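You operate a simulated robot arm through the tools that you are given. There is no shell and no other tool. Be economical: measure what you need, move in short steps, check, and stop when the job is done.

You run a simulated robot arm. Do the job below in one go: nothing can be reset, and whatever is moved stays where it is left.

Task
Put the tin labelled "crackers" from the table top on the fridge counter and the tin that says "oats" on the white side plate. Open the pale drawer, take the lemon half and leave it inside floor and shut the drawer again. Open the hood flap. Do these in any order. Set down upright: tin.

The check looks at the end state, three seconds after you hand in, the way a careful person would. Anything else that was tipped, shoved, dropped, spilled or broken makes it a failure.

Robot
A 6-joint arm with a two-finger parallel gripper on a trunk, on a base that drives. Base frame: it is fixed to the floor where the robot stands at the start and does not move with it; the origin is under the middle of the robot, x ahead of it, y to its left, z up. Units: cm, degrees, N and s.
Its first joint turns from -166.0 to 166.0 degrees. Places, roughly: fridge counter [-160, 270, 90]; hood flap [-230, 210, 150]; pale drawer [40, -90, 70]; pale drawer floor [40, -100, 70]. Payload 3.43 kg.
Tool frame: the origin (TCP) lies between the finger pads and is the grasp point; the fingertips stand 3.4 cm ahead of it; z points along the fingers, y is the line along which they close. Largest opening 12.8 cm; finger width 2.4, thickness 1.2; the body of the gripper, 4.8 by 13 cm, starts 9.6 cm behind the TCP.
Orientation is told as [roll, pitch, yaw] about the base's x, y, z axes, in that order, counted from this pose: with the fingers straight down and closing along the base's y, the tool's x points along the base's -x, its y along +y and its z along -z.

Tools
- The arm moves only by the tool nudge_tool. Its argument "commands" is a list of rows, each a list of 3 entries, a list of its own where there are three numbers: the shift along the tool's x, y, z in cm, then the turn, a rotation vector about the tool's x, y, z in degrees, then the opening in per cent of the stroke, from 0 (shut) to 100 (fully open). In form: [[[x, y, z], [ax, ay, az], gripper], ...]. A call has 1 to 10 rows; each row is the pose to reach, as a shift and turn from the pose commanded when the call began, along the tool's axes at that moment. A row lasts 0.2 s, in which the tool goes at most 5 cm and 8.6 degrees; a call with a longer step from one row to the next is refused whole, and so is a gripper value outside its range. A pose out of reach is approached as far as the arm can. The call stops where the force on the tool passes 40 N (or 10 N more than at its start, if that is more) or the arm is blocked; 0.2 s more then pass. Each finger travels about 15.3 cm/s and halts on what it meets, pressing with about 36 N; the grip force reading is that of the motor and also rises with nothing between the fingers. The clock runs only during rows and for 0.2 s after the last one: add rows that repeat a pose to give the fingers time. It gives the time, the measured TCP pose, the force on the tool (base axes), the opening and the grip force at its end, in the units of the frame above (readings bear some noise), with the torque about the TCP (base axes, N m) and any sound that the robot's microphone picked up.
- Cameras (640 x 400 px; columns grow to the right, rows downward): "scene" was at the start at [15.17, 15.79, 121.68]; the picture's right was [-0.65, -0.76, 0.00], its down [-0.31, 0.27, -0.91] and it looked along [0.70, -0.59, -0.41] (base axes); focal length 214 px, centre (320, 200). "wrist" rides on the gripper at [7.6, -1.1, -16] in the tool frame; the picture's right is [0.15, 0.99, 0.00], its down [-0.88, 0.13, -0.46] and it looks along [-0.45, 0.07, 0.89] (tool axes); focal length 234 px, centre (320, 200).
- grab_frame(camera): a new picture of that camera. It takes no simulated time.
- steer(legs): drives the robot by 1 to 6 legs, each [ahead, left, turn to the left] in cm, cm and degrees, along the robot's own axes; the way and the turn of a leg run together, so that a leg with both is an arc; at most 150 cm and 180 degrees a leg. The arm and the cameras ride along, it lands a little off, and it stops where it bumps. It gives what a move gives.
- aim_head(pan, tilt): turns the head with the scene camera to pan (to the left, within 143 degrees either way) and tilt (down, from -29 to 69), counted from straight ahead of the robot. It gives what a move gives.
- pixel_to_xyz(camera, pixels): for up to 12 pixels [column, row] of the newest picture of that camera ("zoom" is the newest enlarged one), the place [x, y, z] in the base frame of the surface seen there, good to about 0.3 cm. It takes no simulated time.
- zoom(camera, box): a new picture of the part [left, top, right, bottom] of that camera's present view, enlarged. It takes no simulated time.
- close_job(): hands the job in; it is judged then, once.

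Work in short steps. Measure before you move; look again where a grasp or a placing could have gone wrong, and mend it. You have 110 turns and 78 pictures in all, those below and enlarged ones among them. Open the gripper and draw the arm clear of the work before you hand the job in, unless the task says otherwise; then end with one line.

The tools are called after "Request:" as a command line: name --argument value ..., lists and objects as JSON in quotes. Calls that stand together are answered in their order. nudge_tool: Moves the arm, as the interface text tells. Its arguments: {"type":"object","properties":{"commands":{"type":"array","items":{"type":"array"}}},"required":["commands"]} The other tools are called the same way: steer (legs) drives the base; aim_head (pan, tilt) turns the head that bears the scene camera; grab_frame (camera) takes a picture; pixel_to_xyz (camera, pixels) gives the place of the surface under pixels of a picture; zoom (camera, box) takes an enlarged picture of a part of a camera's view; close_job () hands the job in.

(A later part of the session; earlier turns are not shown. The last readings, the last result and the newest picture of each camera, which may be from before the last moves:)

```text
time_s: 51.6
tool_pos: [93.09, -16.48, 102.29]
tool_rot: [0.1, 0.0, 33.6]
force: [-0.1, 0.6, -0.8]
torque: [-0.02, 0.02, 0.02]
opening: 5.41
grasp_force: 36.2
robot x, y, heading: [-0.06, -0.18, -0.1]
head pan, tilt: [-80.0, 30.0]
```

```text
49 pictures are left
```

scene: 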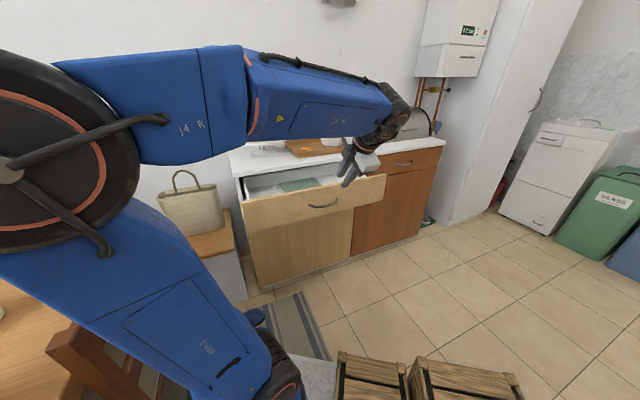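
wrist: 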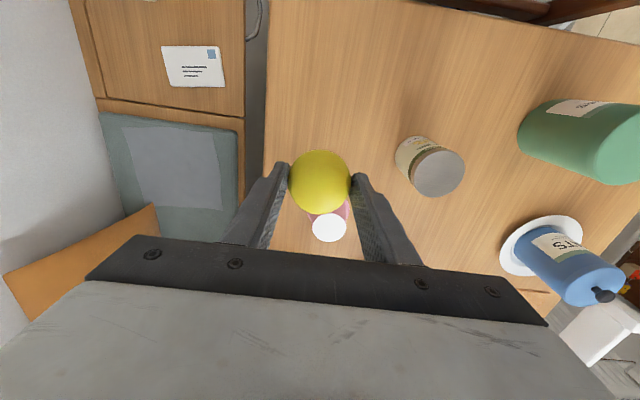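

The lemon is held. I carry it to above the open drawer.

Request:
nudge_tool --commands '[[[4.7, -0.8, -0.5], [0, 0, 0], 20], [[9.4, -1.7, -1], [0, 0, 0], 20], [[14.1, -2.5, -1], [0, 0, 0], 20], [[18.8, -3.4, -1], [0, 0, 0], 20], [[23.5, -4.2, -1], [0, 0, 0], 20], [[28.2, -5, -1], [0, 0, 0], 20], [[32.9, -5.9, -1], [0, 0, 0], 20]]'

Request:
nudge_tool --commands '[[[4.7, -0.8, 0], [0, 0, 0], 20], [[9.4, -1.7, 0], [0, 0, 0], 20], [[14.1, -2.5, 0], [0, 0, 0], 20], [[18.8, -3.4, 0], [0, 0, 0], 20], [[23.5, -4.2, 0], [0, 0, 0], 20], [[28.2, -5, 0], [0, 0, 0], 20], [[33.2, -5.9, 0], [0, 0, 0], 20], [[33.2, -5.9, 0], [0, 0, 0], 20]]'

Request:
grab_frame --camera "wrist"

```text
time_s: 53.2
tool_pos: [68.99, -39.62, 102.72]
tool_rot: [0.2, 0.0, 33.5]
force: [0.6, -0.6, -0.3]
torque: [-0.03, 0.06, 0.0]
opening: 5.42
grasp_force: 36.1
robot x, y, heading: [-0.12, -0.05, 0.1]
head pan, tilt: [-80.0, 30.0]
```

```text
refused: row 7 steps farther than a row can; nothing moved
```

```text
48 pictures are left
```

wrist: 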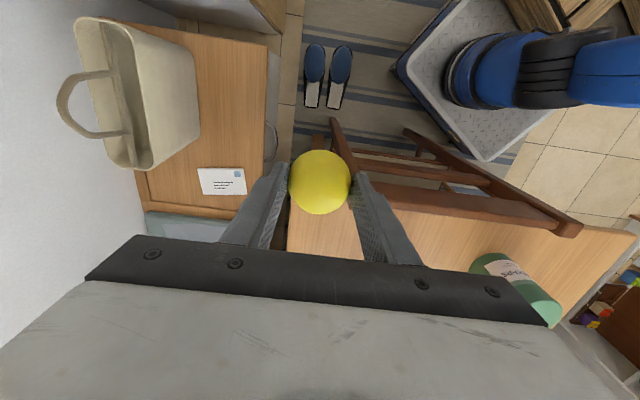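

The step was too long; I split it finer.

Request:
nudge_tool --commands '[[[4.7, -0.8, 0], [0, 0, 0], 20], [[9.4, -1.7, 0], [0, 0, 0], 20], [[14.1, -2.5, 0], [0, 0, 0], 20], [[18.8, -3.4, 0], [0, 0, 0], 20], [[23.5, -4.2, 0], [0, 0, 0], 20], [[28.2, -5, 0], [0, 0, 0], 20], [[31.2, -5.5, 0], [0, 0, 0], 20], [[33.2, -5.9, 0], [0, 0, 0], 20], [[33.2, -5.9, 0], [0, 0, 0], 20]]'

Request:
grab_frame --camera "wrist"

```text
time_s: 55.2
tool_pos: [44.61, -63.03, 102.92]
tool_rot: [0.1, 0.0, 33.5]
force: [-0.1, -0.8, -0.7]
torque: [0.0, 0.0, -0.05]
opening: 5.35
grasp_force: 36.5
robot x, y, heading: [0.04, 0.08, -0.1]
head pan, tilt: [-80.0, 30.0]
```

```text
47 pictures are left
```

wrist: 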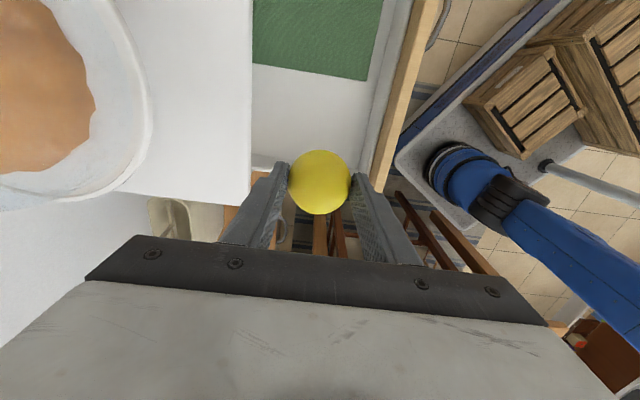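

The white floor strip lies between the cloth edge (310,72) and the drawer's end (~row 165). I measure to check the placing point.

Request:
pixel_to_xyz --camera "wrist" --pixels '[[310, 75], [300, 120], [290, 150], [265, 155], [258, 165], [265, 172], [365, 170], [358, 135], [375, 150], [390, 150], [252, 130], [365, 90]]'

Request:
zoom --camera "wrist" --box '[220, 0, 460, 220]'

```text
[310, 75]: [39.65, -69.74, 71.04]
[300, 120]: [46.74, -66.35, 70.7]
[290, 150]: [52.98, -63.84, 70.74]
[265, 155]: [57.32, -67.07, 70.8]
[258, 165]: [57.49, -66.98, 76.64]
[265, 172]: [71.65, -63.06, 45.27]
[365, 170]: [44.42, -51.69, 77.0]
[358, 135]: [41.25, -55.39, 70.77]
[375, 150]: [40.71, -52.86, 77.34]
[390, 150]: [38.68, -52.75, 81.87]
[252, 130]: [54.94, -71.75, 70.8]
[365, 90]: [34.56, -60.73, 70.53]
```

```text
1.82 times, centred on (340, 110) of wrist
```

zoom: 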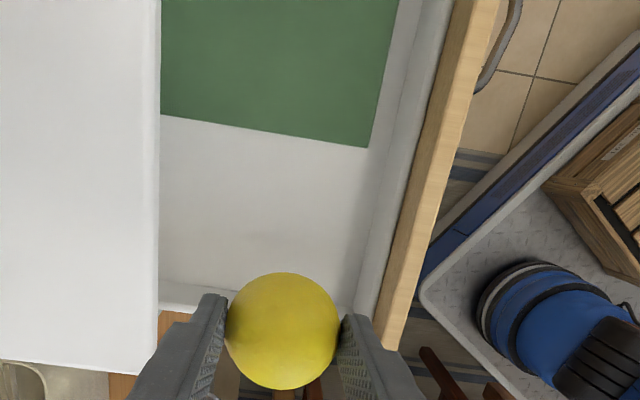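

Placing point (t≈2.5) is centred on the free floor. I lower to 0.3 cm above contact height.

Request:
nudge_tool --commands '[[[0, 0, 4.5], [0, 0, 0], 20], [[0, 0, 9], [0, 0, 0], 20], [[0, 0, 13.5], [0, 0, 0], 20], [[0, 0, 18], [0, 0, 0], 20], [[0, 0, 22], [0, 0, 0], 20], [[0, 0, 25], [0, 0, 0], 20], [[0, 0, 27.2], [0, 0, 0], 20], [[0, 0, 28], [0, 0, 0], 20], [[0, 0, 28], [0, 0, 0], 20]]'

Request:
nudge_tool --commands '[[[0, 0, 0.2], [0, 0, 0], 20], [[0, 0, 0.2], [0, 0, 0], 60], [[0, 0, 0.2], [0, 0, 0], 60], [[0, 0, 0.2], [0, 0, 0], 60]]'

Request:
grab_frame --camera "wrist"

```text
time_s: 57.2
tool_pos: [44.53, -62.67, 74.86]
tool_rot: [0.1, 0.0, 33.5]
force: [-0.2, 0.2, -0.5]
torque: [0.03, 0.02, -0.03]
opening: 5.4
grasp_force: 36.6
robot x, y, heading: [0.28, -0.22, 0.0]
head pan, tilt: [-80.0, 30.0]
```

```text
time_s: 58.2
tool_pos: [44.44, -62.69, 74.78]
tool_rot: [0.2, 0.0, 33.6]
force: [0.0, 0.1, 0.1]
torque: [0.03, 0.0, -0.01]
opening: 7.65
grasp_force: 0.1
robot x, y, heading: [0.21, 0.43, 0.2]
head pan, tilt: [-80.0, 30.0]
```

```text
45 pictures are left
```

wrist: 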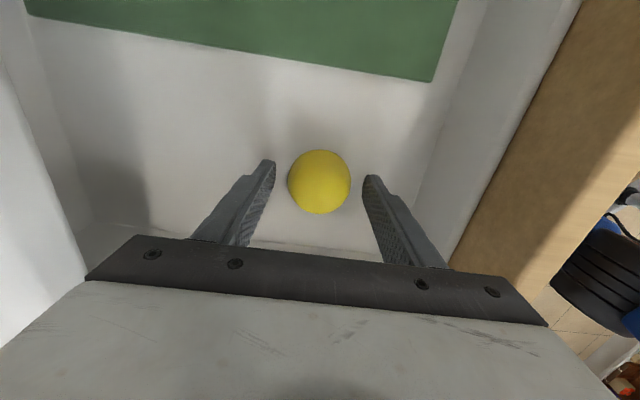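

The lemon rests on the drawer floor. I rise straight up, then go back to the handle approach.

Request:
nudge_tool --commands '[[[0, 0, -3], [0, 0, 0], 60], [[0, 0, -7.5], [0, 0, 0], 60], [[0, 0, -12], [0, 0, 0], 60], [[0, 0, -17], [0, 0, 0], 60], [[0, 0, -22], [0, 0, 0], 60], [[0, 0, -27], [0, 0, 0], 60], [[0, 0, -32], [0, 0, 0], 60]]'

Request:
nudge_tool --commands '[[[2.4, 3.6, 0], [0, 0, 0], 22], [[4.9, 7.1, 0], [0, 0, 0], 22], [[7.3, 10.7, 0], [0, 0, 0], 22], [[9.7, 14.2, 0], [8, 0, 0], 22], [[12.1, 17.8, 0], [16, 0, 0], 22], [[14.6, 21.3, 0], [24, 0, 0], 22], [[17, 24.9, 0], [30, 0, 0], 22], [[19.4, 28.4, 0], [34.8, 0, 0], 22], [[19.4, 28.4, 0], [34.8, 0, 0], 22]]'

Request:
grab_frame --camera "wrist"

```text
time_s: 59.9
tool_pos: [44.8, -62.94, 106.48]
tool_rot: [0.2, 0.1, 33.6]
force: [-0.8, 0.7, -0.3]
torque: [0.02, 0.0, 0.02]
opening: 7.7
grasp_force: 0.0
robot x, y, heading: [-0.19, -0.01, -0.0]
head pan, tilt: [-80.0, 30.0]
```

```text
time_s: 61.9
tool_pos: [12.8, -49.89, 106.62]
tool_rot: [-34.7, 0.1, 33.6]
force: [-0.4, -0.5, -0.2]
torque: [-0.01, 0.0, 0.01]
opening: 2.79
grasp_force: 0.0
robot x, y, heading: [-0.02, 0.03, -0.1]
head pan, tilt: [-80.0, 30.0]
```

```text
44 pictures are left
```

wrist: 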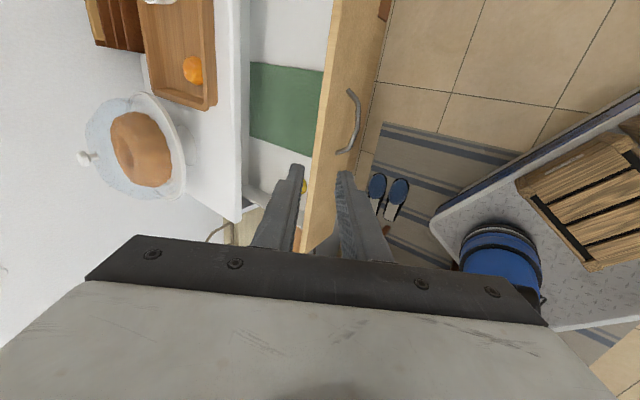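

I re-measure the bar before grasping it again.

Request:
pixel_to_xyz --camera "wrist" --pixels '[[349, 92], [356, 105], [358, 118], [355, 133], [348, 148], [340, 152], [345, 120]]'

```text
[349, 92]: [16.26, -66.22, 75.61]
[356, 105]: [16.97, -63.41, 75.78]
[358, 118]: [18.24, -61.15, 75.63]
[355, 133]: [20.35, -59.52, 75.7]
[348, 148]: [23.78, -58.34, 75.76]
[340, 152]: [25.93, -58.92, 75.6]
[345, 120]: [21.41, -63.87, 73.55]
```

Bar middle (19.6,-60.2,75.6), 23.4 cm out as expected. I move in along the tool to the bar and close.

Request:
nudge_tool --commands '[[[0, 2.5, 3.6], [0, 0, 0], 22], [[0, 5, 7.2], [0, 0, 0], 22], [[0, 7.5, 10.9], [0, 0, 0], 22], [[0, 7.5, 15.5], [0, 0, 0], 22], [[0, 7.5, 20], [0, 0, 0], 22], [[0, 7.5, 24.5], [0, 0, 0], 22], [[0, 7.5, 28.5], [0, 0, 0], 22], [[0, 7.5, 30.8], [0, 0, 0], 22], [[0, 7.5, 30.8], [0, 0, 0], 22]]'

Request:
nudge_tool --commands '[[[0, 0, 0], [0, 0, 0], 10], [[0, 0, 0], [0, 0, 0], 0], [[0, 0, 0], [0, 0, 0], 0]]'

```text
time_s: 63.9
tool_pos: [18.8, -59.53, 77.39]
tool_rot: [-34.7, 0.1, 33.6]
force: [0.1, -0.6, 0.3]
torque: [0.03, 0.02, 0.01]
opening: 2.84
grasp_force: 0.0
robot x, y, heading: [0.03, -0.29, -0.0]
head pan, tilt: [-80.0, 30.0]
```

```text
time_s: 64.7
tool_pos: [18.89, -59.58, 77.13]
tool_rot: [-34.6, -0.2, 33.7]
force: [-1.7, -1.9, -16.8]
torque: [0.02, 0.36, 0.02]
opening: 1.07
grasp_force: 43.7
robot x, y, heading: [0.01, -0.25, -0.0]
head pan, tilt: [-80.0, 30.0]
```

Gripped. I push the drawer gently back in.

Request:
nudge_tool --commands '[[[0, -0.7, 0.7], [0, 0, 0], 0], [[0, -2.4, 1.9], [0, 0, 0], 0], [[0, -4.0, 3.0], [0, 0, 0], 0], [[0, -5.6, 4.2], [0, 0, 0], 0], [[0, -7.3, 5.3], [0, 0, 0], 0], [[0, -8.9, 6.4], [0, 0, 0], 0], [[0, -10.6, 7.6], [0, 0, 0], 0], [[0, -12.2, 8.7], [0, 0, 0], 0], [[0, -13.9, 9.9], [0, 0, 0], 0], [[0, -15.5, 11], [0, 0, 0], 0]]'

Request:
nudge_tool --commands '[[[0, -1.2, 0.8], [0, 0, 0], 0], [[0, -2.1, 1.4], [0, 0, 0], 0], [[0, -2.9, 2.0], [0, 0, 0], 0], [[0, -3.5, 2.4], [0, 0, 0], 0], [[0, -4.0, 2.75], [0, 0, 0], 0], [[0, -4.4, 3.0], [0, 0, 0], 0]]'

```text
time_s: 66.8
tool_pos: [29.45, -75.28, 77.17]
tool_rot: [-34.7, 0.1, 33.5]
force: [-14.6, -10.5, 29.3]
torque: [-0.68, 0.21, -0.14]
opening: 1.1
grasp_force: 44.0
robot x, y, heading: [0.09, 0.12, -0.2]
head pan, tilt: [-80.0, 30.0]
```

```text
time_s: 67.7
tool_pos: [31.48, -78.56, 77.06]
tool_rot: [-34.9, 0.2, 33.6]
force: [1.2, -6.5, 5.0]
torque: [-0.33, 0.08, -0.02]
opening: 1.08
grasp_force: 44.5
robot x, y, heading: [0.37, -0.19, 0.1]
head pan, tilt: [-80.0, 30.0]
stopped in row 4: the force on the tool passed its limit (the readings are from after the stop); the commanded pose is now the measured one
```

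Nearly shut (about 0.5 cm left). I nudge a bit more.

Request:
nudge_tool --commands '[[[0, -0.3, 0.2], [0, 0, 0], 0], [[0, -0.6, 0.4], [0, 0, 0], 0], [[0, -0.8, 0.55], [0, 0, 0], 0]]'

Request:
zoom --camera "scene" --box '[220, 120, 460, 270]'

```text
time_s: 68.5
tool_pos: [31.74, -78.82, 77.23]
tool_rot: [-34.7, 0.1, 33.7]
force: [-6.3, 12.5, 8.4]
torque: [0.4, -0.2, 0.4]
opening: 1.06
grasp_force: 44.6
robot x, y, heading: [-0.32, 0.04, 0.1]
head pan, tilt: [-80.0, 30.0]
stopped in row 3: the force on the tool passed its limit (the readings are from after the stop); the commanded pose is now the measured one
```

```text
2.67 times, centred on (340, 195) of scene
```

zoom: 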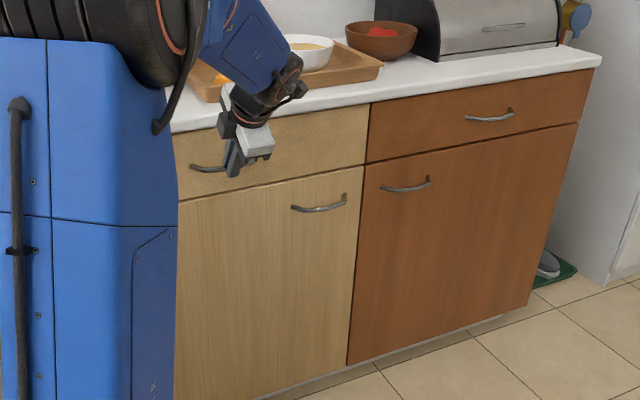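

The front looks flush. I release, back off, then return the tool to vertical.

Request:
nudge_tool --commands '[[[0, 0, 0], [0, 0, 0], 22], [[0, 0, 0], [0, 0, 0], 22], [[0, 0, 0], [0, 0, 0], 22], [[0, 0, -2], [0, 0, 0], 22], [[0, 0, -6], [0, 0, 0], 22], [[0, 0, -10.5], [0, 0, 0], 22], [[0, 0, -15], [0, 0, 0], 22], [[0, 0, -20], [0, 0, 0], 22]]'

Request:
nudge_tool --commands '[[[0, -1.7, -2.5], [-7, 0, 0], 60], [[0, -3.4, -4.9], [-14, 0, 0], 100], [[0, -5.1, -7.4], [-21, 0, 0], 100], [[0, -6.8, -9.8], [-28, 0, 0], 100], [[0, -8.5, -12.3], [-34.8, 0, 0], 100], [[0, -8.5, -12.3], [-34.8, 0, 0], 100]]'

Request:
zoom --camera "scene" --box '[220, 120, 460, 270]'

```text
time_s: 70.3
tool_pos: [25.7, -69.32, 93.45]
tool_rot: [-34.5, 0.0, 33.6]
force: [0.3, -0.6, -1.7]
torque: [0.0, 0.01, -0.01]
opening: 2.81
grasp_force: 0.0
robot x, y, heading: [0.14, -0.1, 0.1]
head pan, tilt: [-80.0, 30.0]
```

```text
time_s: 71.7
tool_pos: [25.84, -69.48, 108.48]
tool_rot: [0.2, 0.0, 33.6]
force: [0.7, 0.3, 0.1]
torque: [-0.01, 0.01, 0.03]
opening: 12.78
grasp_force: 0.1
robot x, y, heading: [0.13, 0.33, 0.0]
head pan, tilt: [-80.0, 30.0]
```

```text
2.67 times, centred on (340, 195) of scene
```

zoom: 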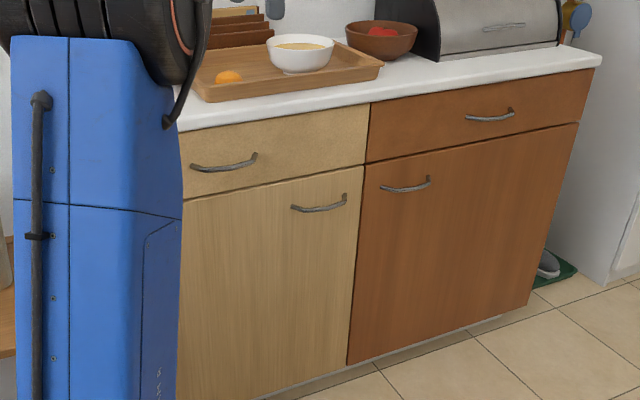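

Drawer shut flush with lemon inside. Now I swing to above the crackers tin at (65.9,13.8).

Request:
nudge_tool --commands '[[[-4, 2.4, 0], [0, 0, 0], 100], [[-8, 4.7, 0], [0, 0, 0], 100], [[-11.9, 7.1, 0], [0, 0, 0], 100], [[-15.9, 9.4, 0], [0, 0, 0], 100], [[-19.9, 11.8, 0], [0, 0, 0], 100], [[-23.9, 14.2, 0], [0, 0, 0], 100], [[-27.8, 16.5, 0], [0, 0, 0], 100], [[-31.8, 18.9, 0], [0, 0, 0], 100], [[-35.8, 21.2, 0], [0, 0, 0], 100], [[-39.8, 23.6, 0], [0, 0, 0], 100]]'

Request:
nudge_tool --commands '[[[-4, 2.4, 0], [0, 0, 0], 100], [[-8, 4.7, 0], [0, 0, 0], 100], [[-11.9, 7.1, 0], [0, 0, 0], 100], [[-15.9, 9.4, 0], [0, 0, 0], 100], [[-19.9, 11.8, 0], [0, 0, 0], 100], [[-23.9, 14.2, 0], [0, 0, 0], 100], [[-27.8, 16.5, 0], [0, 0, 0], 100], [[-31.8, 18.9, 0], [0, 0, 0], 100], [[-35.8, 21.2, 0], [0, 0, 0], 100], [[-39.8, 23.6, 0], [0, 0, 0], 100]]'

Request:
grab_frame --camera "wrist"

```text
time_s: 73.9
tool_pos: [45.84, -27.96, 108.67]
tool_rot: [0.2, 0.0, 33.6]
force: [0.5, -0.8, 0.1]
torque: [-0.01, 0.05, -0.03]
opening: 12.82
grasp_force: 0.0
robot x, y, heading: [-0.18, -0.1, 0.0]
head pan, tilt: [-80.0, 30.0]
```

```text
time_s: 76.1
tool_pos: [65.74, 13.93, 108.57]
tool_rot: [0.1, -0.1, 33.6]
force: [-0.4, 0.1, 0.2]
torque: [0.02, -0.07, -0.03]
opening: 12.8
grasp_force: 0.0
robot x, y, heading: [-0.22, -0.01, -0.1]
head pan, tilt: [-80.0, 30.0]
```

```text
41 pictures are left
```

wrist: 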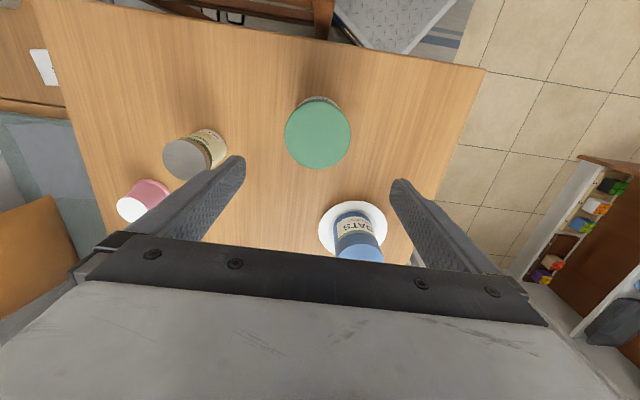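

I measure the green lid's rim.

Request:
pixel_to_xyz --camera "wrist" --pixels '[[287, 134], [348, 134], [317, 104], [317, 164], [317, 134]]'

```text
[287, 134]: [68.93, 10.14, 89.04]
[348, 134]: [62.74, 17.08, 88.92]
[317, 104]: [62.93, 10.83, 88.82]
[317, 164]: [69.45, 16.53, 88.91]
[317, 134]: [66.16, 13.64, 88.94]
```

Centre (66.0,13.6). I descend around the tin and close.

Request:
nudge_tool --commands '[[[-0.1, -0.4, 4.5], [0, 0, 0], 100], [[-0.1, -0.4, 9], [0, 0, 0], 100], [[-0.1, -0.4, 13.5], [0, 0, 0], 100], [[-0.1, -0.4, 17], [0, 0, 0], 100], [[-0.1, -0.4, 20], [0, 0, 0], 100], [[-0.1, -0.4, 23], [0, 0, 0], 100], [[-0.1, -0.4, 25.2], [0, 0, 0], 100], [[-0.1, -0.4, 25.2], [0, 0, 0], 100]]'

Request:
nudge_tool --commands '[[[0, 0, 0], [0, 0, 0], 70], [[0, 0, 0], [0, 0, 0], 40], [[0, 0, 0], [0, 0, 0], 40], [[0, 0, 0], [0, 0, 0], 40]]'

Request:
grab_frame --camera "wrist"

```text
time_s: 77.9
tool_pos: [66.02, 13.59, 83.37]
tool_rot: [0.1, -0.1, 33.5]
force: [-0.1, 0.3, -0.3]
torque: [0.0, -0.04, -0.03]
opening: 12.8
grasp_force: 0.1
robot x, y, heading: [-0.7, -0.19, -0.0]
head pan, tilt: [-80.0, 30.0]
```

```text
time_s: 78.9
tool_pos: [66.01, 13.56, 83.35]
tool_rot: [0.0, 0.0, 33.7]
force: [-0.2, 0.8, 2.7]
torque: [-0.15, -0.07, -0.03]
opening: 10.09
grasp_force: 35.7
robot x, y, heading: [0.18, 0.0, 0.1]
head pan, tilt: [-80.0, 30.0]
```

```text
40 pictures are left
```

wrist: 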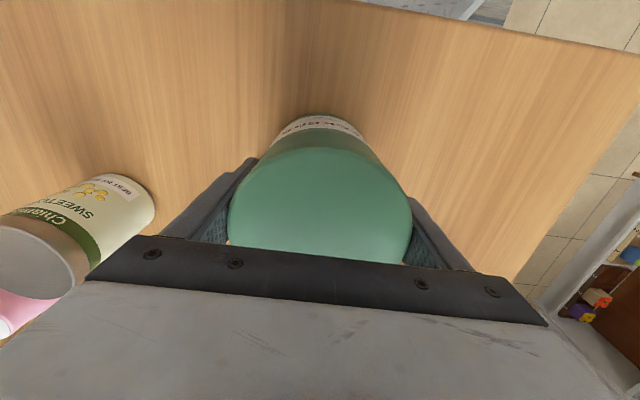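

Gripped at 10.1 cm. I lift clear, pull the arm in a little, and look behind the robot for a clear way.

Request:
nudge_tool --commands '[[[0, 0, -2], [0, 0, 0], 40], [[0, 0, -6], [0, 0, 0], 40], [[0, 0, -11], [0, 0, 0], 40], [[0, 0, -16], [0, 0, 0], 40], [[0, 0, -21], [0, 0, 0], 40], [[0, 0, -26], [0, 0, 0], 40], [[0, 0, -31], [0, 0, 0], 40], [[4, 0, -33], [0, 0, 0], 40], [[8.5, 0, -33], [0, 0, 0], 40], [[13, 0, -33], [0, 0, 0], 40]]'

Request:
aim_head --pan 140 --tilt 35

Request:
grab_frame --camera "scene"

Request:
aim_head --pan 60 --tilt 40

Request:
grab_frame --camera "scene"

```text
time_s: 81.1
tool_pos: [55.25, 6.52, 116.07]
tool_rot: [0.1, -0.2, 33.6]
force: [1.4, 0.4, -3.4]
torque: [-0.05, 0.08, -0.03]
opening: 10.11
grasp_force: 36.3
robot x, y, heading: [-0.11, 0.33, 0.2]
head pan, tilt: [-80.0, 30.0]
```

```text
time_s: 84.2
tool_pos: [55.36, 6.62, 116.25]
tool_rot: [0.1, -0.2, 33.7]
force: [0.0, 0.6, -2.7]
torque: [-0.02, 0.0, -0.02]
opening: 10.08
grasp_force: 36.0
robot x, y, heading: [0.07, -0.02, -0.3]
head pan, tilt: [140.0, 35.0]
```

```text
39 pictures are left
```

scene: 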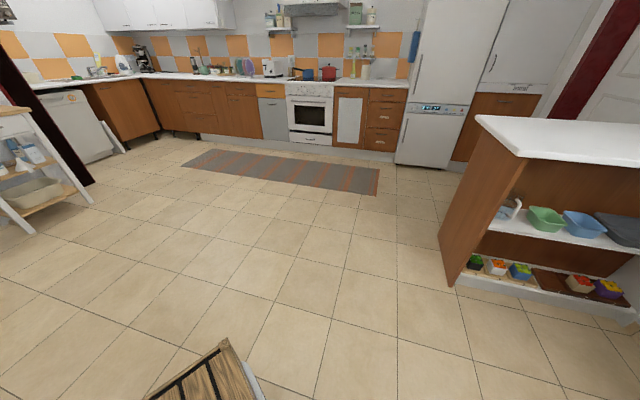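

```text
time_s: 85.8
tool_pos: [55.34, 6.6, 116.24]
tool_rot: [0.1, -0.3, 33.6]
force: [0.6, -0.5, -2.9]
torque: [0.0, -0.01, 0.05]
opening: 10.11
grasp_force: 36.0
robot x, y, heading: [0.35, -0.08, -0.1]
head pan, tilt: [60.0, 40.0]
```

```text
38 pictures are left
```

scene: 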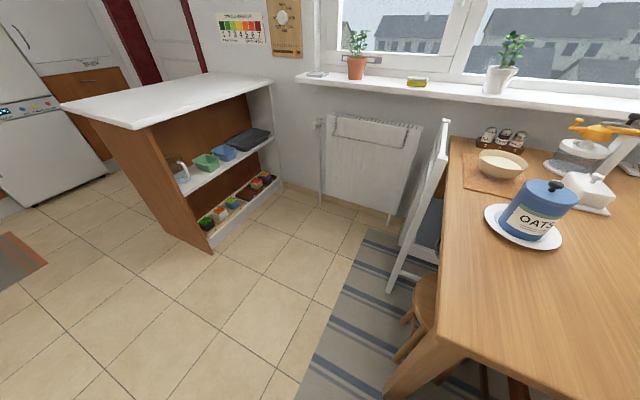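

The floor behind-left is open. I drive back-left, then turn toward the kitchen wall.

Request:
steer --legs '[[-60, 30, 0], [0, 0, 123.5]]'

Request:
aim_head --pan 0 --tilt 25

Request:
grab_frame --camera "scene"

```text
time_s: 94.6
tool_pos: [-96.45, 73.14, 116.4]
tool_rot: [0.1, -0.3, 156.9]
force: [-0.4, 0.0, -2.4]
torque: [0.02, -0.03, 0.0]
opening: 10.08
grasp_force: 35.5
robot x, y, heading: [-60.58, 30.69, 123.3]
head pan, tilt: [60.0, 40.0]
```

```text
time_s: 95.9
tool_pos: [-96.44, 73.11, 116.26]
tool_rot: [0.0, -0.3, 157.0]
force: [0.1, -0.3, -3.4]
torque: [0.0, -0.02, 0.0]
opening: 10.08
grasp_force: 36.1
robot x, y, heading: [-60.61, 30.51, 123.2]
head pan, tilt: [0.0, 25.0]
```

```text
37 pictures are left
```

scene: 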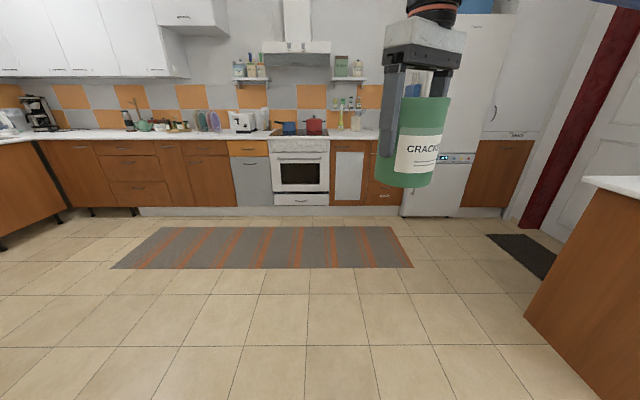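

Way ahead is clear. I drive 166 cm ahead and 48 to the right.

Request:
steer --legs '[[83, -24, 0], [80, -24, 0]]'

Request:
grab_frame --camera "scene"

```text
time_s: 104.5
tool_pos: [-145.71, 233.48, 116.35]
tool_rot: [0.1, -0.3, 157.1]
force: [0.0, -0.8, -3.4]
torque: [-0.02, 0.03, 0.01]
opening: 10.11
grasp_force: 36.3
robot x, y, heading: [-109.78, 191.48, 123.3]
head pan, tilt: [0.0, 25.0]
```

```text
36 pictures are left
```

scene: 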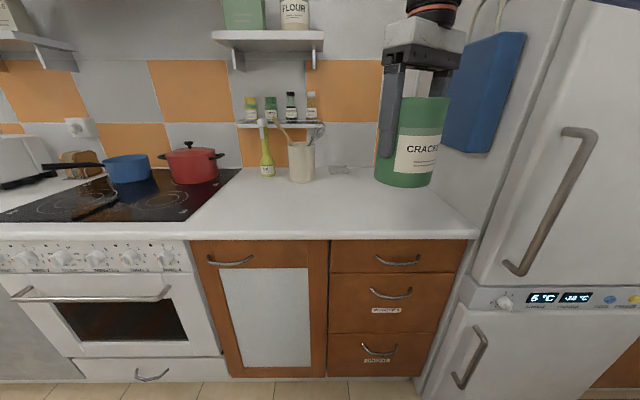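

I measure the free counter area between the hob and the fridge.

Request:
pixel_to_xyz --camera "scene" --pixels '[[330, 210], [330, 237], [280, 215], [400, 215], [470, 230], [230, 200], [340, 180], [303, 180], [338, 165], [375, 200], [485, 140], [323, 40]]'

```text
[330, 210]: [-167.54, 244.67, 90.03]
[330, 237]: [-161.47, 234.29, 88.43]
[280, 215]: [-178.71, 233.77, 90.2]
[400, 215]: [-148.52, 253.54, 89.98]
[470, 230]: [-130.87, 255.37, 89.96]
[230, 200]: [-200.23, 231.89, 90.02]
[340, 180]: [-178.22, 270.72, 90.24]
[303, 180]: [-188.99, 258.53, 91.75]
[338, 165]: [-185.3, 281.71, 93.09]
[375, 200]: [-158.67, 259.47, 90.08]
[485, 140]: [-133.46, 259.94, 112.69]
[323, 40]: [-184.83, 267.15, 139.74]
```

Placing point chosen at (-158,257), surface z 90.1. I move over it and lower part-way.

Request:
nudge_tool --commands '[[[-3.4, -2.8, 0], [0, 0, 0], 40], [[-6.8, -5.6, 0], [0, 0, 0], 40], [[-10.2, -8.4, 0], [0, 0, 0], 40], [[-13.6, -11.2, 0], [0, 0, 0], 40], [[-17, -14, 0], [0, 0, 0], 40], [[-20.5, -16.8, 0], [0, 0, 0], 40], [[-20.5, -16.8, 4.5], [0, 0, 0], 40], [[-20.5, -16.8, 9], [0, 0, 0], 40], [[-20.5, -16.8, 13.5], [0, 0, 0], 40], [[-20.5, -16.8, 16], [0, 0, 0], 40]]'

Request:
grab_frame --camera "scene"

```text
time_s: 106.7
tool_pos: [-158.32, 257.05, 100.25]
tool_rot: [0.2, -0.3, 157.0]
force: [0.4, 0.8, -2.9]
torque: [0.01, 0.0, -0.04]
opening: 10.09
grasp_force: 35.9
out of reach, approached as far as the arm can: row 6
robot x, y, heading: [-109.81, 190.98, 123.4]
head pan, tilt: [0.0, 25.0]
```

```text
35 pictures are left
```

scene: 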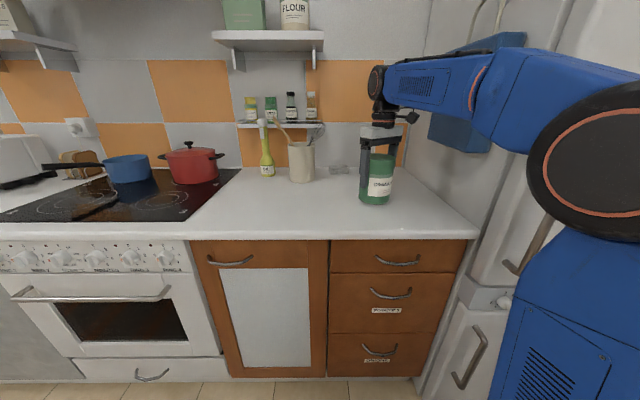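

The tin is ~1.7 cm above the counter. I lower finely.

Request:
nudge_tool --commands '[[[0, 0, 0.8], [0, 0, 0], 40], [[0, 0, 1.3], [0, 0, 0], 40], [[0, 0, 1.5], [0, 0, 0], 40], [[0, 0, 1.7], [0, 0, 0], 40], [[0, 0, 1.8], [0, 0, 0], 40]]'

```text
time_s: 107.9
tool_pos: [-158.23, 257.04, 98.61]
tool_rot: [0.1, -0.3, 157.0]
force: [-0.9, -0.2, -1.8]
torque: [0.02, -0.03, -0.03]
opening: 10.08
grasp_force: 36.1
robot x, y, heading: [-110.2, 191.18, 123.3]
head pan, tilt: [0.0, 25.0]
```

Request:
nudge_tool --commands '[[[0, 0, 0.15], [0, 0, 0], 40], [[0, 0, 0.3], [0, 0, 0], 40], [[0, 0, 0.3], [0, 0, 0], 40]]'

```text
time_s: 108.7
tool_pos: [-158.25, 257.03, 98.36]
tool_rot: [0.0, -0.5, 157.0]
force: [-6.7, 4.2, 22.3]
torque: [-0.02, -0.42, 0.06]
opening: 10.09
grasp_force: 35.4
robot x, y, heading: [-110.19, 191.31, 123.3]
head pan, tilt: [0.0, 25.0]
```

The tin bears on the counter (22 N). I ease up, open and rise.

Request:
nudge_tool --commands '[[[0, 0, -0.2], [0, 0, 0], 40], [[0, 0, -0.2], [0, 0, 0], 100], [[0, 0, -0.2], [0, 0, 0], 100], [[0, 0, -0.2], [0, 0, 0], 100], [[0, 0, -4], [0, 0, 0], 100], [[0, 0, -8], [0, 0, 0], 100], [[0, 0, -12], [0, 0, 0], 100], [[0, 0, -16], [0, 0, 0], 100]]'

Request:
grab_frame --camera "wrist"

```text
time_s: 110.5
tool_pos: [-158.13, 257.18, 114.32]
tool_rot: [0.1, -0.3, 157.0]
force: [0.1, -0.2, 0.4]
torque: [0.01, -0.03, 0.0]
opening: 12.8
grasp_force: 0.0
robot x, y, heading: [-110.34, 190.49, 123.3]
head pan, tilt: [0.0, 25.0]
```

```text
34 pictures are left
```

wrist: 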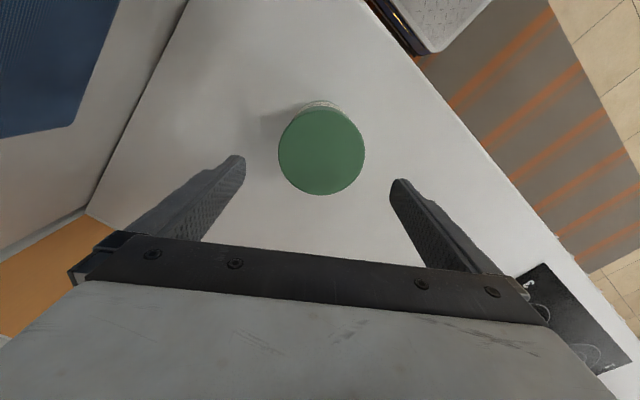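

The crackers tin stands upright. I draw the arm back and look at the hood.

Request:
nudge_tool --commands '[[[0, 0, -2], [0, 0, 0], 100], [[3.4, 2.8, -2], [0, 0, 0], 100], [[6.8, 5.6, -2], [0, 0, 0], 100], [[10.2, 8.4, -2], [0, 0, 0], 50], [[13.6, 11.2, -2], [0, 0, 0], 30], [[17, 14, -2], [0, 0, 0], 30], [[20.5, 16.8, -2], [0, 0, 0], 30]]'

Request:
aim_head --pan 45 --tilt -12

Request:
grab_frame --camera "scene"

```text
time_s: 112.1
tool_pos: [-145.65, 233.33, 116.15]
tool_rot: [0.0, -0.3, 156.9]
force: [-1.3, 0.3, -0.3]
torque: [-0.03, -0.08, 0.0]
opening: 3.82
grasp_force: 0.0
out of reach, approached as far as the arm can: row 1
robot x, y, heading: [-109.76, 191.26, 123.5]
head pan, tilt: [0.0, 25.0]
```

```text
time_s: 113.2
tool_pos: [-145.52, 233.42, 116.21]
tool_rot: [0.1, -0.3, 157.0]
force: [0.3, -0.6, 0.1]
torque: [0.02, -0.01, -0.03]
opening: 3.84
grasp_force: 0.1
robot x, y, heading: [-110.13, 190.99, 123.2]
head pan, tilt: [45.0, -12.0]
```

```text
33 pictures are left
```

scene: 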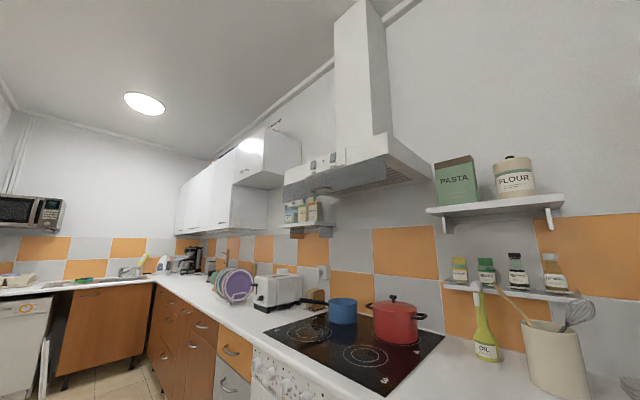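

Request:
zoom --camera "scene" --box '[270, 120, 450, 232]'

Request:
pixel_to_xyz --camera "zoom" --pixels '[[60, 240], [410, 110], [75, 285], [400, 180], [190, 255], [175, 260], [210, 250], [250, 220], [540, 200], [300, 230]]'

```text
3.56 times, centred on (360, 176) of scene
```

zoom: 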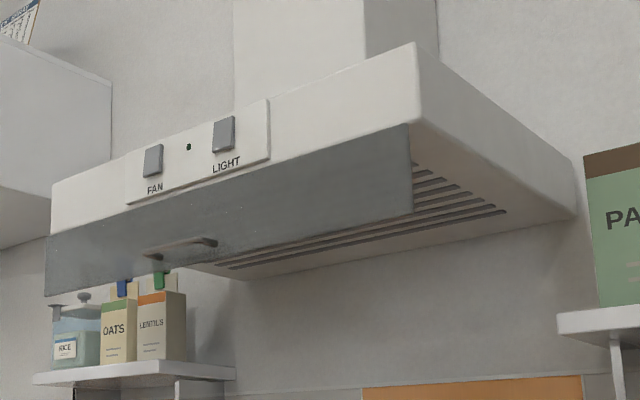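

```text
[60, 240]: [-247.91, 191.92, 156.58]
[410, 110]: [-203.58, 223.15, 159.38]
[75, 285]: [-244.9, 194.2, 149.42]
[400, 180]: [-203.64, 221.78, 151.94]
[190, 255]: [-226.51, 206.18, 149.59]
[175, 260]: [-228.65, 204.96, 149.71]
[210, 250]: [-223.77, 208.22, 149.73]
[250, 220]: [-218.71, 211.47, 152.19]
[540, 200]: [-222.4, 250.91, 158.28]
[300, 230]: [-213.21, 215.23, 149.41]
```

The flap is a grey panel hinged at its top edge (z≈157), hanging to z≈149, with a small bar handle at zoom (185,250), about (-226.5,206.2,149.7). I drive left 88 cm to stand before it and look closer.

Request:
steer --legs '[[0, 88, 0]]'

Request:
aim_head --pan -8 --tilt -20

Request:
grab_frame --camera "scene"

```text
time_s: 117.8
tool_pos: [-219.33, 184.62, 116.12]
tool_rot: [0.2, -0.3, 157.2]
force: [0.0, 0.4, 0.1]
torque: [0.01, 0.02, -0.03]
opening: 3.84
grasp_force: 0.1
robot x, y, heading: [-183.16, 142.21, 123.5]
head pan, tilt: [45.0, -12.0]
```

```text
time_s: 119.1
tool_pos: [-219.32, 184.66, 116.21]
tool_rot: [0.1, -0.3, 157.1]
force: [-0.2, 0.8, 0.3]
torque: [-0.03, -0.02, -0.01]
opening: 3.82
grasp_force: 0.0
robot x, y, heading: [-183.86, 142.29, 123.5]
head pan, tilt: [-8.0, -20.0]
```

```text
31 pictures are left
```

scene: 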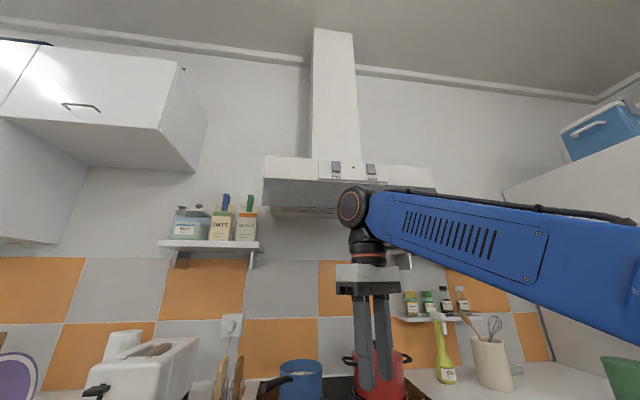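

The gripper hides the flap. I yaw the tool to face the wall and raise it, keeping clear of the hood.

Request:
nudge_tool --commands '[[[0, 0, -2], [0, 0, -8], 20], [[0, 0, -4], [0, 0, -16], 20], [[0, 0, -6], [0, 0, -24], 20], [[0, 0, -8], [0, 0, -32], 20], [[0, 0, -10], [0, 0, -40], 20], [[0, 0, -10], [0, 0, -48], 20], [[0, 0, -10], [0, 0, -56.5], 20], [[0, 0, -10], [0, 0, -56.5], 20]]'

```text
time_s: 120.9
tool_pos: [-220.61, 184.94, 116.72]
tool_rot: [-0.6, -0.5, -146.2]
force: [0.2, 1.1, 0.1]
torque: [0.0, -0.02, -0.01]
opening: 2.57
grasp_force: 0.1
out of reach, approached as far as the arm can: row 1, 2, 3, 4, 5, 6, 7, 8
robot x, y, heading: [-183.71, 142.1, 123.5]
head pan, tilt: [-8.0, -20.0]
```

Yaw reached; height needs tilting first. I tilt about the tool x and rise by degrees.

Request:
nudge_tool --commands '[[[0, 0, 0], [8, 0, 0], 20], [[0, 0, 0], [16, 0, 0], 20], [[0, 0, 0], [24, 0, 0], 20], [[0, 0, 0], [32, 0, 0], 20], [[0, 0, -2], [40, 0, 0], 20], [[0, 0, -4], [48, 0, 0], 20], [[0, 0, -6], [56, 0, 0], 20], [[0, 0, -8], [64, 0, 0], 20], [[0, 0, -8], [72, 0, 0], 20], [[0, 0, -8], [80, 0, 0], 20]]'

```text
time_s: 123.1
tool_pos: [-220.69, 185.36, 124.75]
tool_rot: [-80.3, -0.1, -146.2]
force: [-0.2, 0.1, 0.3]
torque: [0.02, 0.01, -0.01]
opening: 2.57
grasp_force: 0.1
robot x, y, heading: [-183.89, 142.23, 123.3]
head pan, tilt: [-8.0, -20.0]
```

Tilt 80° reached. I look with both cameras.

Request:
grab_frame --camera "wrist"

Request:
zoom --camera "scene" --box '[240, 130, 460, 267]'

```text
30 pictures are left
```

wrist: 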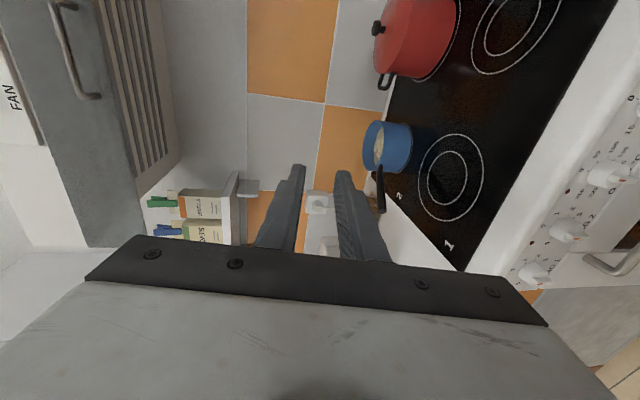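

```text
2.91 times, centred on (350, 198) of scene
```

zoom: 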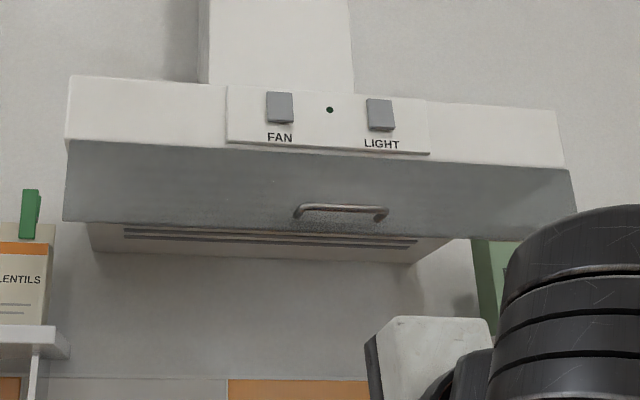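

The handle bar is at zoom (300..388,210). I measure it, the panel and the wrist-side view.

Request:
pixel_to_xyz --camera "zoom" --pixels '[[302, 208], [320, 207], [340, 207], [360, 208], [384, 212], [340, 190], [340, 228], [250, 180], [250, 150], [450, 200], [120, 218], [520, 232]]'

Request:
pixel_to_xyz --camera "wrist" --pixels '[[57, 8], [65, 30], [72, 60], [82, 90], [95, 97], [100, 60], [30, 80], [60, 150]]'

```text
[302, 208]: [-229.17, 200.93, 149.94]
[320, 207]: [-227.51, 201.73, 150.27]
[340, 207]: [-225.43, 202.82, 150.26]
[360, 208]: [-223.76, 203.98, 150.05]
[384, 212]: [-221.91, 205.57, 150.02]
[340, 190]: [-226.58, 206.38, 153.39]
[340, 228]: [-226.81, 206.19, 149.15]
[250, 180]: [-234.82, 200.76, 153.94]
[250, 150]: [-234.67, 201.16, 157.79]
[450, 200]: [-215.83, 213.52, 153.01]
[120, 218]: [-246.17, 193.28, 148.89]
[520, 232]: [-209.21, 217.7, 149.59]
```

```text
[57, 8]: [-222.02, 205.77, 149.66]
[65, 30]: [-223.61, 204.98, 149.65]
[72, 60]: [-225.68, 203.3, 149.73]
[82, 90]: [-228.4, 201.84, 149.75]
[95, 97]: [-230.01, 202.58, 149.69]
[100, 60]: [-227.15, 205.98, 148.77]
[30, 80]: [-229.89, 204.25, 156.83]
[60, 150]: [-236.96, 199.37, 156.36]
```

Bar middle (-225.6,203.1,150.0), 3.2 cm proud of the panel, hinge near z 158. I move to 14 cm in front of it, tool horizontal.

Request:
nudge_tool --commands '[[[0.9, -4.3, -0.2], [2, 0, 0], 22], [[1.9, -8.5, -0.3], [4, 0, 0], 22], [[2.8, -12.8, -0.5], [6, 0, 0], 22], [[3.8, -17, -0.7], [8, 0, 0], 22], [[4.7, -21.3, -0.8], [10, 0, 0], 22], [[5.7, -25.5, -1], [10, 0, 0], 22], [[5.7, -25.5, -1], [10, 0, 0], 22]]'

Request:
grab_frame --camera "wrist"

```text
time_s: 124.7
tool_pos: [-217.77, 191.39, 150.12]
tool_rot: [-90.3, -0.2, -146.3]
force: [-0.3, 0.0, -0.3]
torque: [0.0, 0.02, 0.01]
opening: 2.82
grasp_force: 0.1
robot x, y, heading: [-183.84, 142.38, 123.6]
head pan, tilt: [-8.0, -20.0]
```

```text
28 pictures are left
```

wrist: 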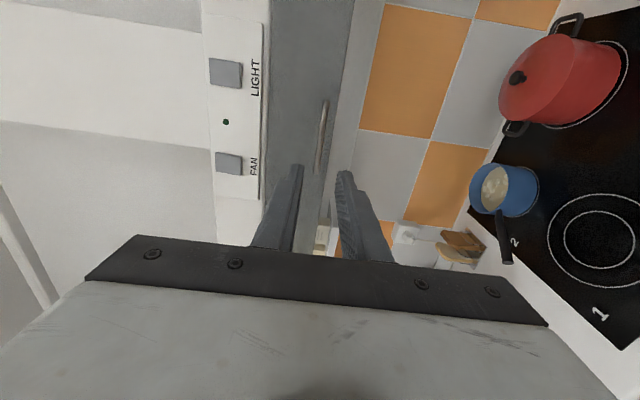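

The bar shows at (325,130), on the line between the fingers. I re-measure.

Request:
pixel_to_xyz --camera "wrist" --pixels '[[327, 103], [326, 118], [324, 135], [321, 150], [317, 170], [295, 120], [310, 130]]'

```text
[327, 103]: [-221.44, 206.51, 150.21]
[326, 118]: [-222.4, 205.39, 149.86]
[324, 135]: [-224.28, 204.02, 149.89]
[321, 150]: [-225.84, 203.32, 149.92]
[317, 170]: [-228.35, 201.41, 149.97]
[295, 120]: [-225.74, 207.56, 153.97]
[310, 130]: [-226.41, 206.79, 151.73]
```

Aligned within 0.2 cm. I advance 12.5 cm and close on the bar.

Request:
nudge_tool --commands '[[[0, 0, 4], [0, 0, 0], 22], [[0, 0, 8], [0, 0, 0], 22], [[0, 0, 11], [0, 0, 0], 22], [[0, 0, 12.5], [0, 0, 0], 22], [[0, 0, 12.5], [0, 0, 0], 22]]'

Request:
nudge_tool --commands '[[[0, 0, 0], [0, 0, 0], 10], [[0, 0, 0], [0, 0, 0], 0], [[0, 0, 0], [0, 0, 0], 0]]'

```text
time_s: 125.9
tool_pos: [-224.65, 201.74, 150.11]
tool_rot: [-90.2, -0.3, -146.2]
force: [0.3, 0.3, 0.0]
torque: [0.05, 0.0, -0.03]
opening: 2.83
grasp_force: 0.1
robot x, y, heading: [-183.19, 142.2, 123.6]
head pan, tilt: [-8.0, -20.0]
```

```text
time_s: 126.7
tool_pos: [-224.6, 201.69, 150.32]
tool_rot: [-90.4, -0.2, -146.2]
force: [-9.3, 11.1, 30.9]
torque: [0.75, 0.09, 0.29]
opening: 0.84
grasp_force: 42.8
robot x, y, heading: [-183.72, 142.04, 123.5]
head pan, tilt: [-8.0, -20.0]
```

Gripped on the bar. I draw it outward and up along the hinge arc.

Request:
nudge_tool --commands '[[[0, -0.3, -0.5], [0, 0, 0], 0], [[0, -0.7, -1.3], [0, 0, 0], 0], [[0, -1.1, -1.9], [0, 0, 0], 0], [[0, -1.6, -2.5], [0, 0, 0], 0], [[0, -2.1, -3.0], [0, 0, 0], 0], [[0, -2.6, -3.5], [0, 0, 0], 0]]'

Request:
zoom --camera "scene" --box '[240, 110, 480, 260]'

```text
time_s: 127.3
tool_pos: [-223.88, 200.66, 150.81]
tool_rot: [-90.4, -0.3, -146.2]
force: [0.5, 0.0, 1.8]
torque: [0.18, -0.15, 0.3]
opening: 0.87
grasp_force: 42.2
robot x, y, heading: [-183.54, 142.29, 123.4]
head pan, tilt: [-8.0, -20.0]
stopped in row 3: the force on the tool passed its limit (the readings are from after the stop); the commanded pose is now the measured one
```

```text
2.67 times, centred on (360, 185) of scene
```

zoom: 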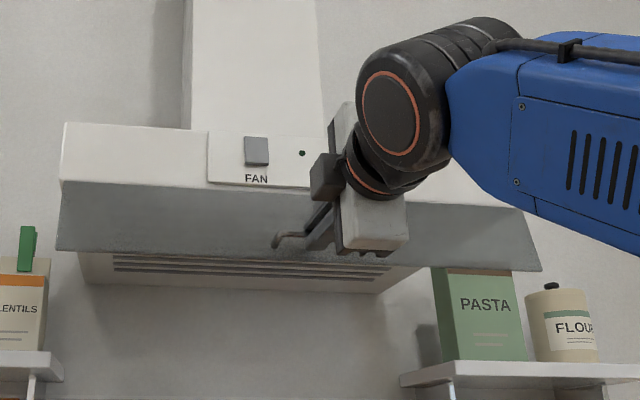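

It moved ~1.3 cm before a force peak; the bar wants to turn with the flap. I follow the hinge arc rigidly, turning the tool along with it.

Request:
nudge_tool --commands '[[[0, -0.58, -0.61], [-5, 0, 0], 0], [[0, -1.2, -1.16], [-10, 0, 0], 0], [[0, -1.88, -1.65], [-15, 0, 0], 0], [[0, -2.59, -2.09], [-20, 0, 0], 0], [[0, -3.34, -2.46], [-25, 0, 0], 0], [[0, -4.12, -2.76], [-30, 0, 0], 0]]'

```text
time_s: 128.6
tool_pos: [-223.1, 199.3, 153.29]
tool_rot: [-64.7, 0.0, -146.5]
force: [-13.4, 26.2, 26.6]
torque: [0.91, 0.16, -0.62]
opening: 0.87
grasp_force: 42.5
out of reach, approached as far as the arm can: row 5, 6
robot x, y, heading: [-183.59, 142.6, 123.6]
head pan, tilt: [-8.0, -20.0]
stopped in row 6: the force on the tool passed its limit (the readings are from after the stop); the commanded pose is now the measured one
```

The flap is ~27° open; lower tilt is out of reach here. I loosen to a cage around the bar and turn the tool back to horizontal about the bar.

Request:
nudge_tool --commands '[[[0, 0, 0], [0, 0, 0], 13], [[0, 0, 0], [0, 0, 0], 13], [[0, 0.2, 0], [6, 0, 0], 13], [[0, 0.4, 0.1], [13, 0, 0], 13], [[0, 0.6, 0.1], [19, 0, 0], 13], [[0, 0.8, 0.2], [25, 0, 0], 13]]'

Request:
grab_frame --camera "wrist"

Request:
zoom --camera "scene" --box '[240, 110, 480, 260]'

```text
time_s: 130.0
tool_pos: [-222.83, 198.74, 152.42]
tool_rot: [-89.6, 0.0, -146.5]
force: [-0.4, -0.4, 0.2]
torque: [0.03, 0.03, 0.03]
opening: 1.64
grasp_force: 0.1
robot x, y, heading: [-183.4, 142.54, 123.5]
head pan, tilt: [-8.0, -20.0]
```

```text
26 pictures are left
```

wrist: 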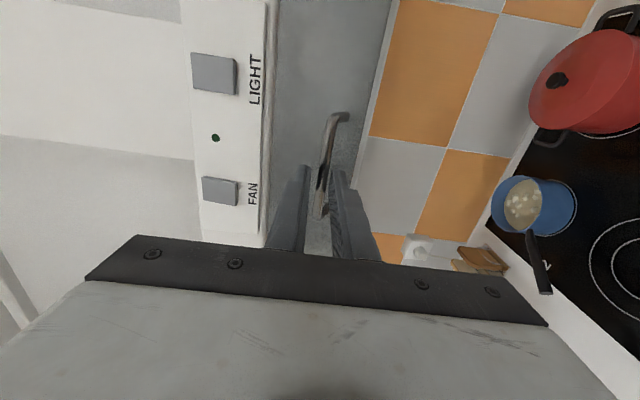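

```text
2.67 times, centred on (360, 185) of scene
```

zoom: 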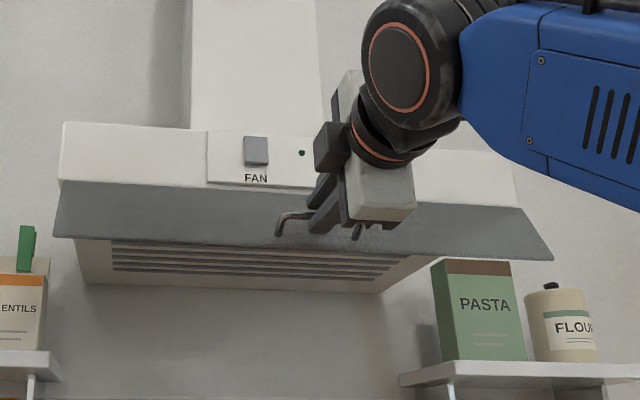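

The flap holds its angle. I carry the caged bar further along the arc with the tool horizontal.

Request:
nudge_tool --commands '[[[0, -0.6, -0.45], [0, 0, 0], 13], [[0, -1.15, -0.85], [0, 0, 0], 13], [[0, -1.8, -1.2], [0, 0, 0], 13], [[0, -2.43, -1.5], [0, 0, 0], 13], [[0, -3.1, -1.75], [0, 0, 0], 13], [[0, -3.8, -1.9], [0, 0, 0], 13]]'

Request:
zoom --camera "scene" --box '[240, 110, 480, 260]'

```text
time_s: 131.4
tool_pos: [-221.79, 197.35, 156.48]
tool_rot: [-89.7, 0.0, -146.4]
force: [0.6, -0.3, -0.5]
torque: [0.02, 0.01, -0.02]
opening: 1.66
grasp_force: 0.1
robot x, y, heading: [-183.47, 142.62, 123.7]
head pan, tilt: [-8.0, -20.0]
```

```text
2.67 times, centred on (360, 185) of scene
```

zoom: 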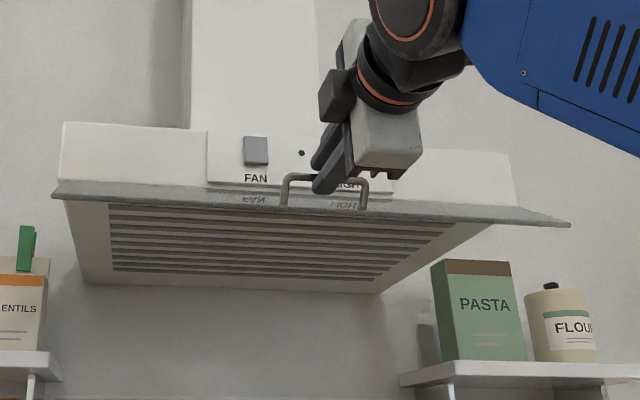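

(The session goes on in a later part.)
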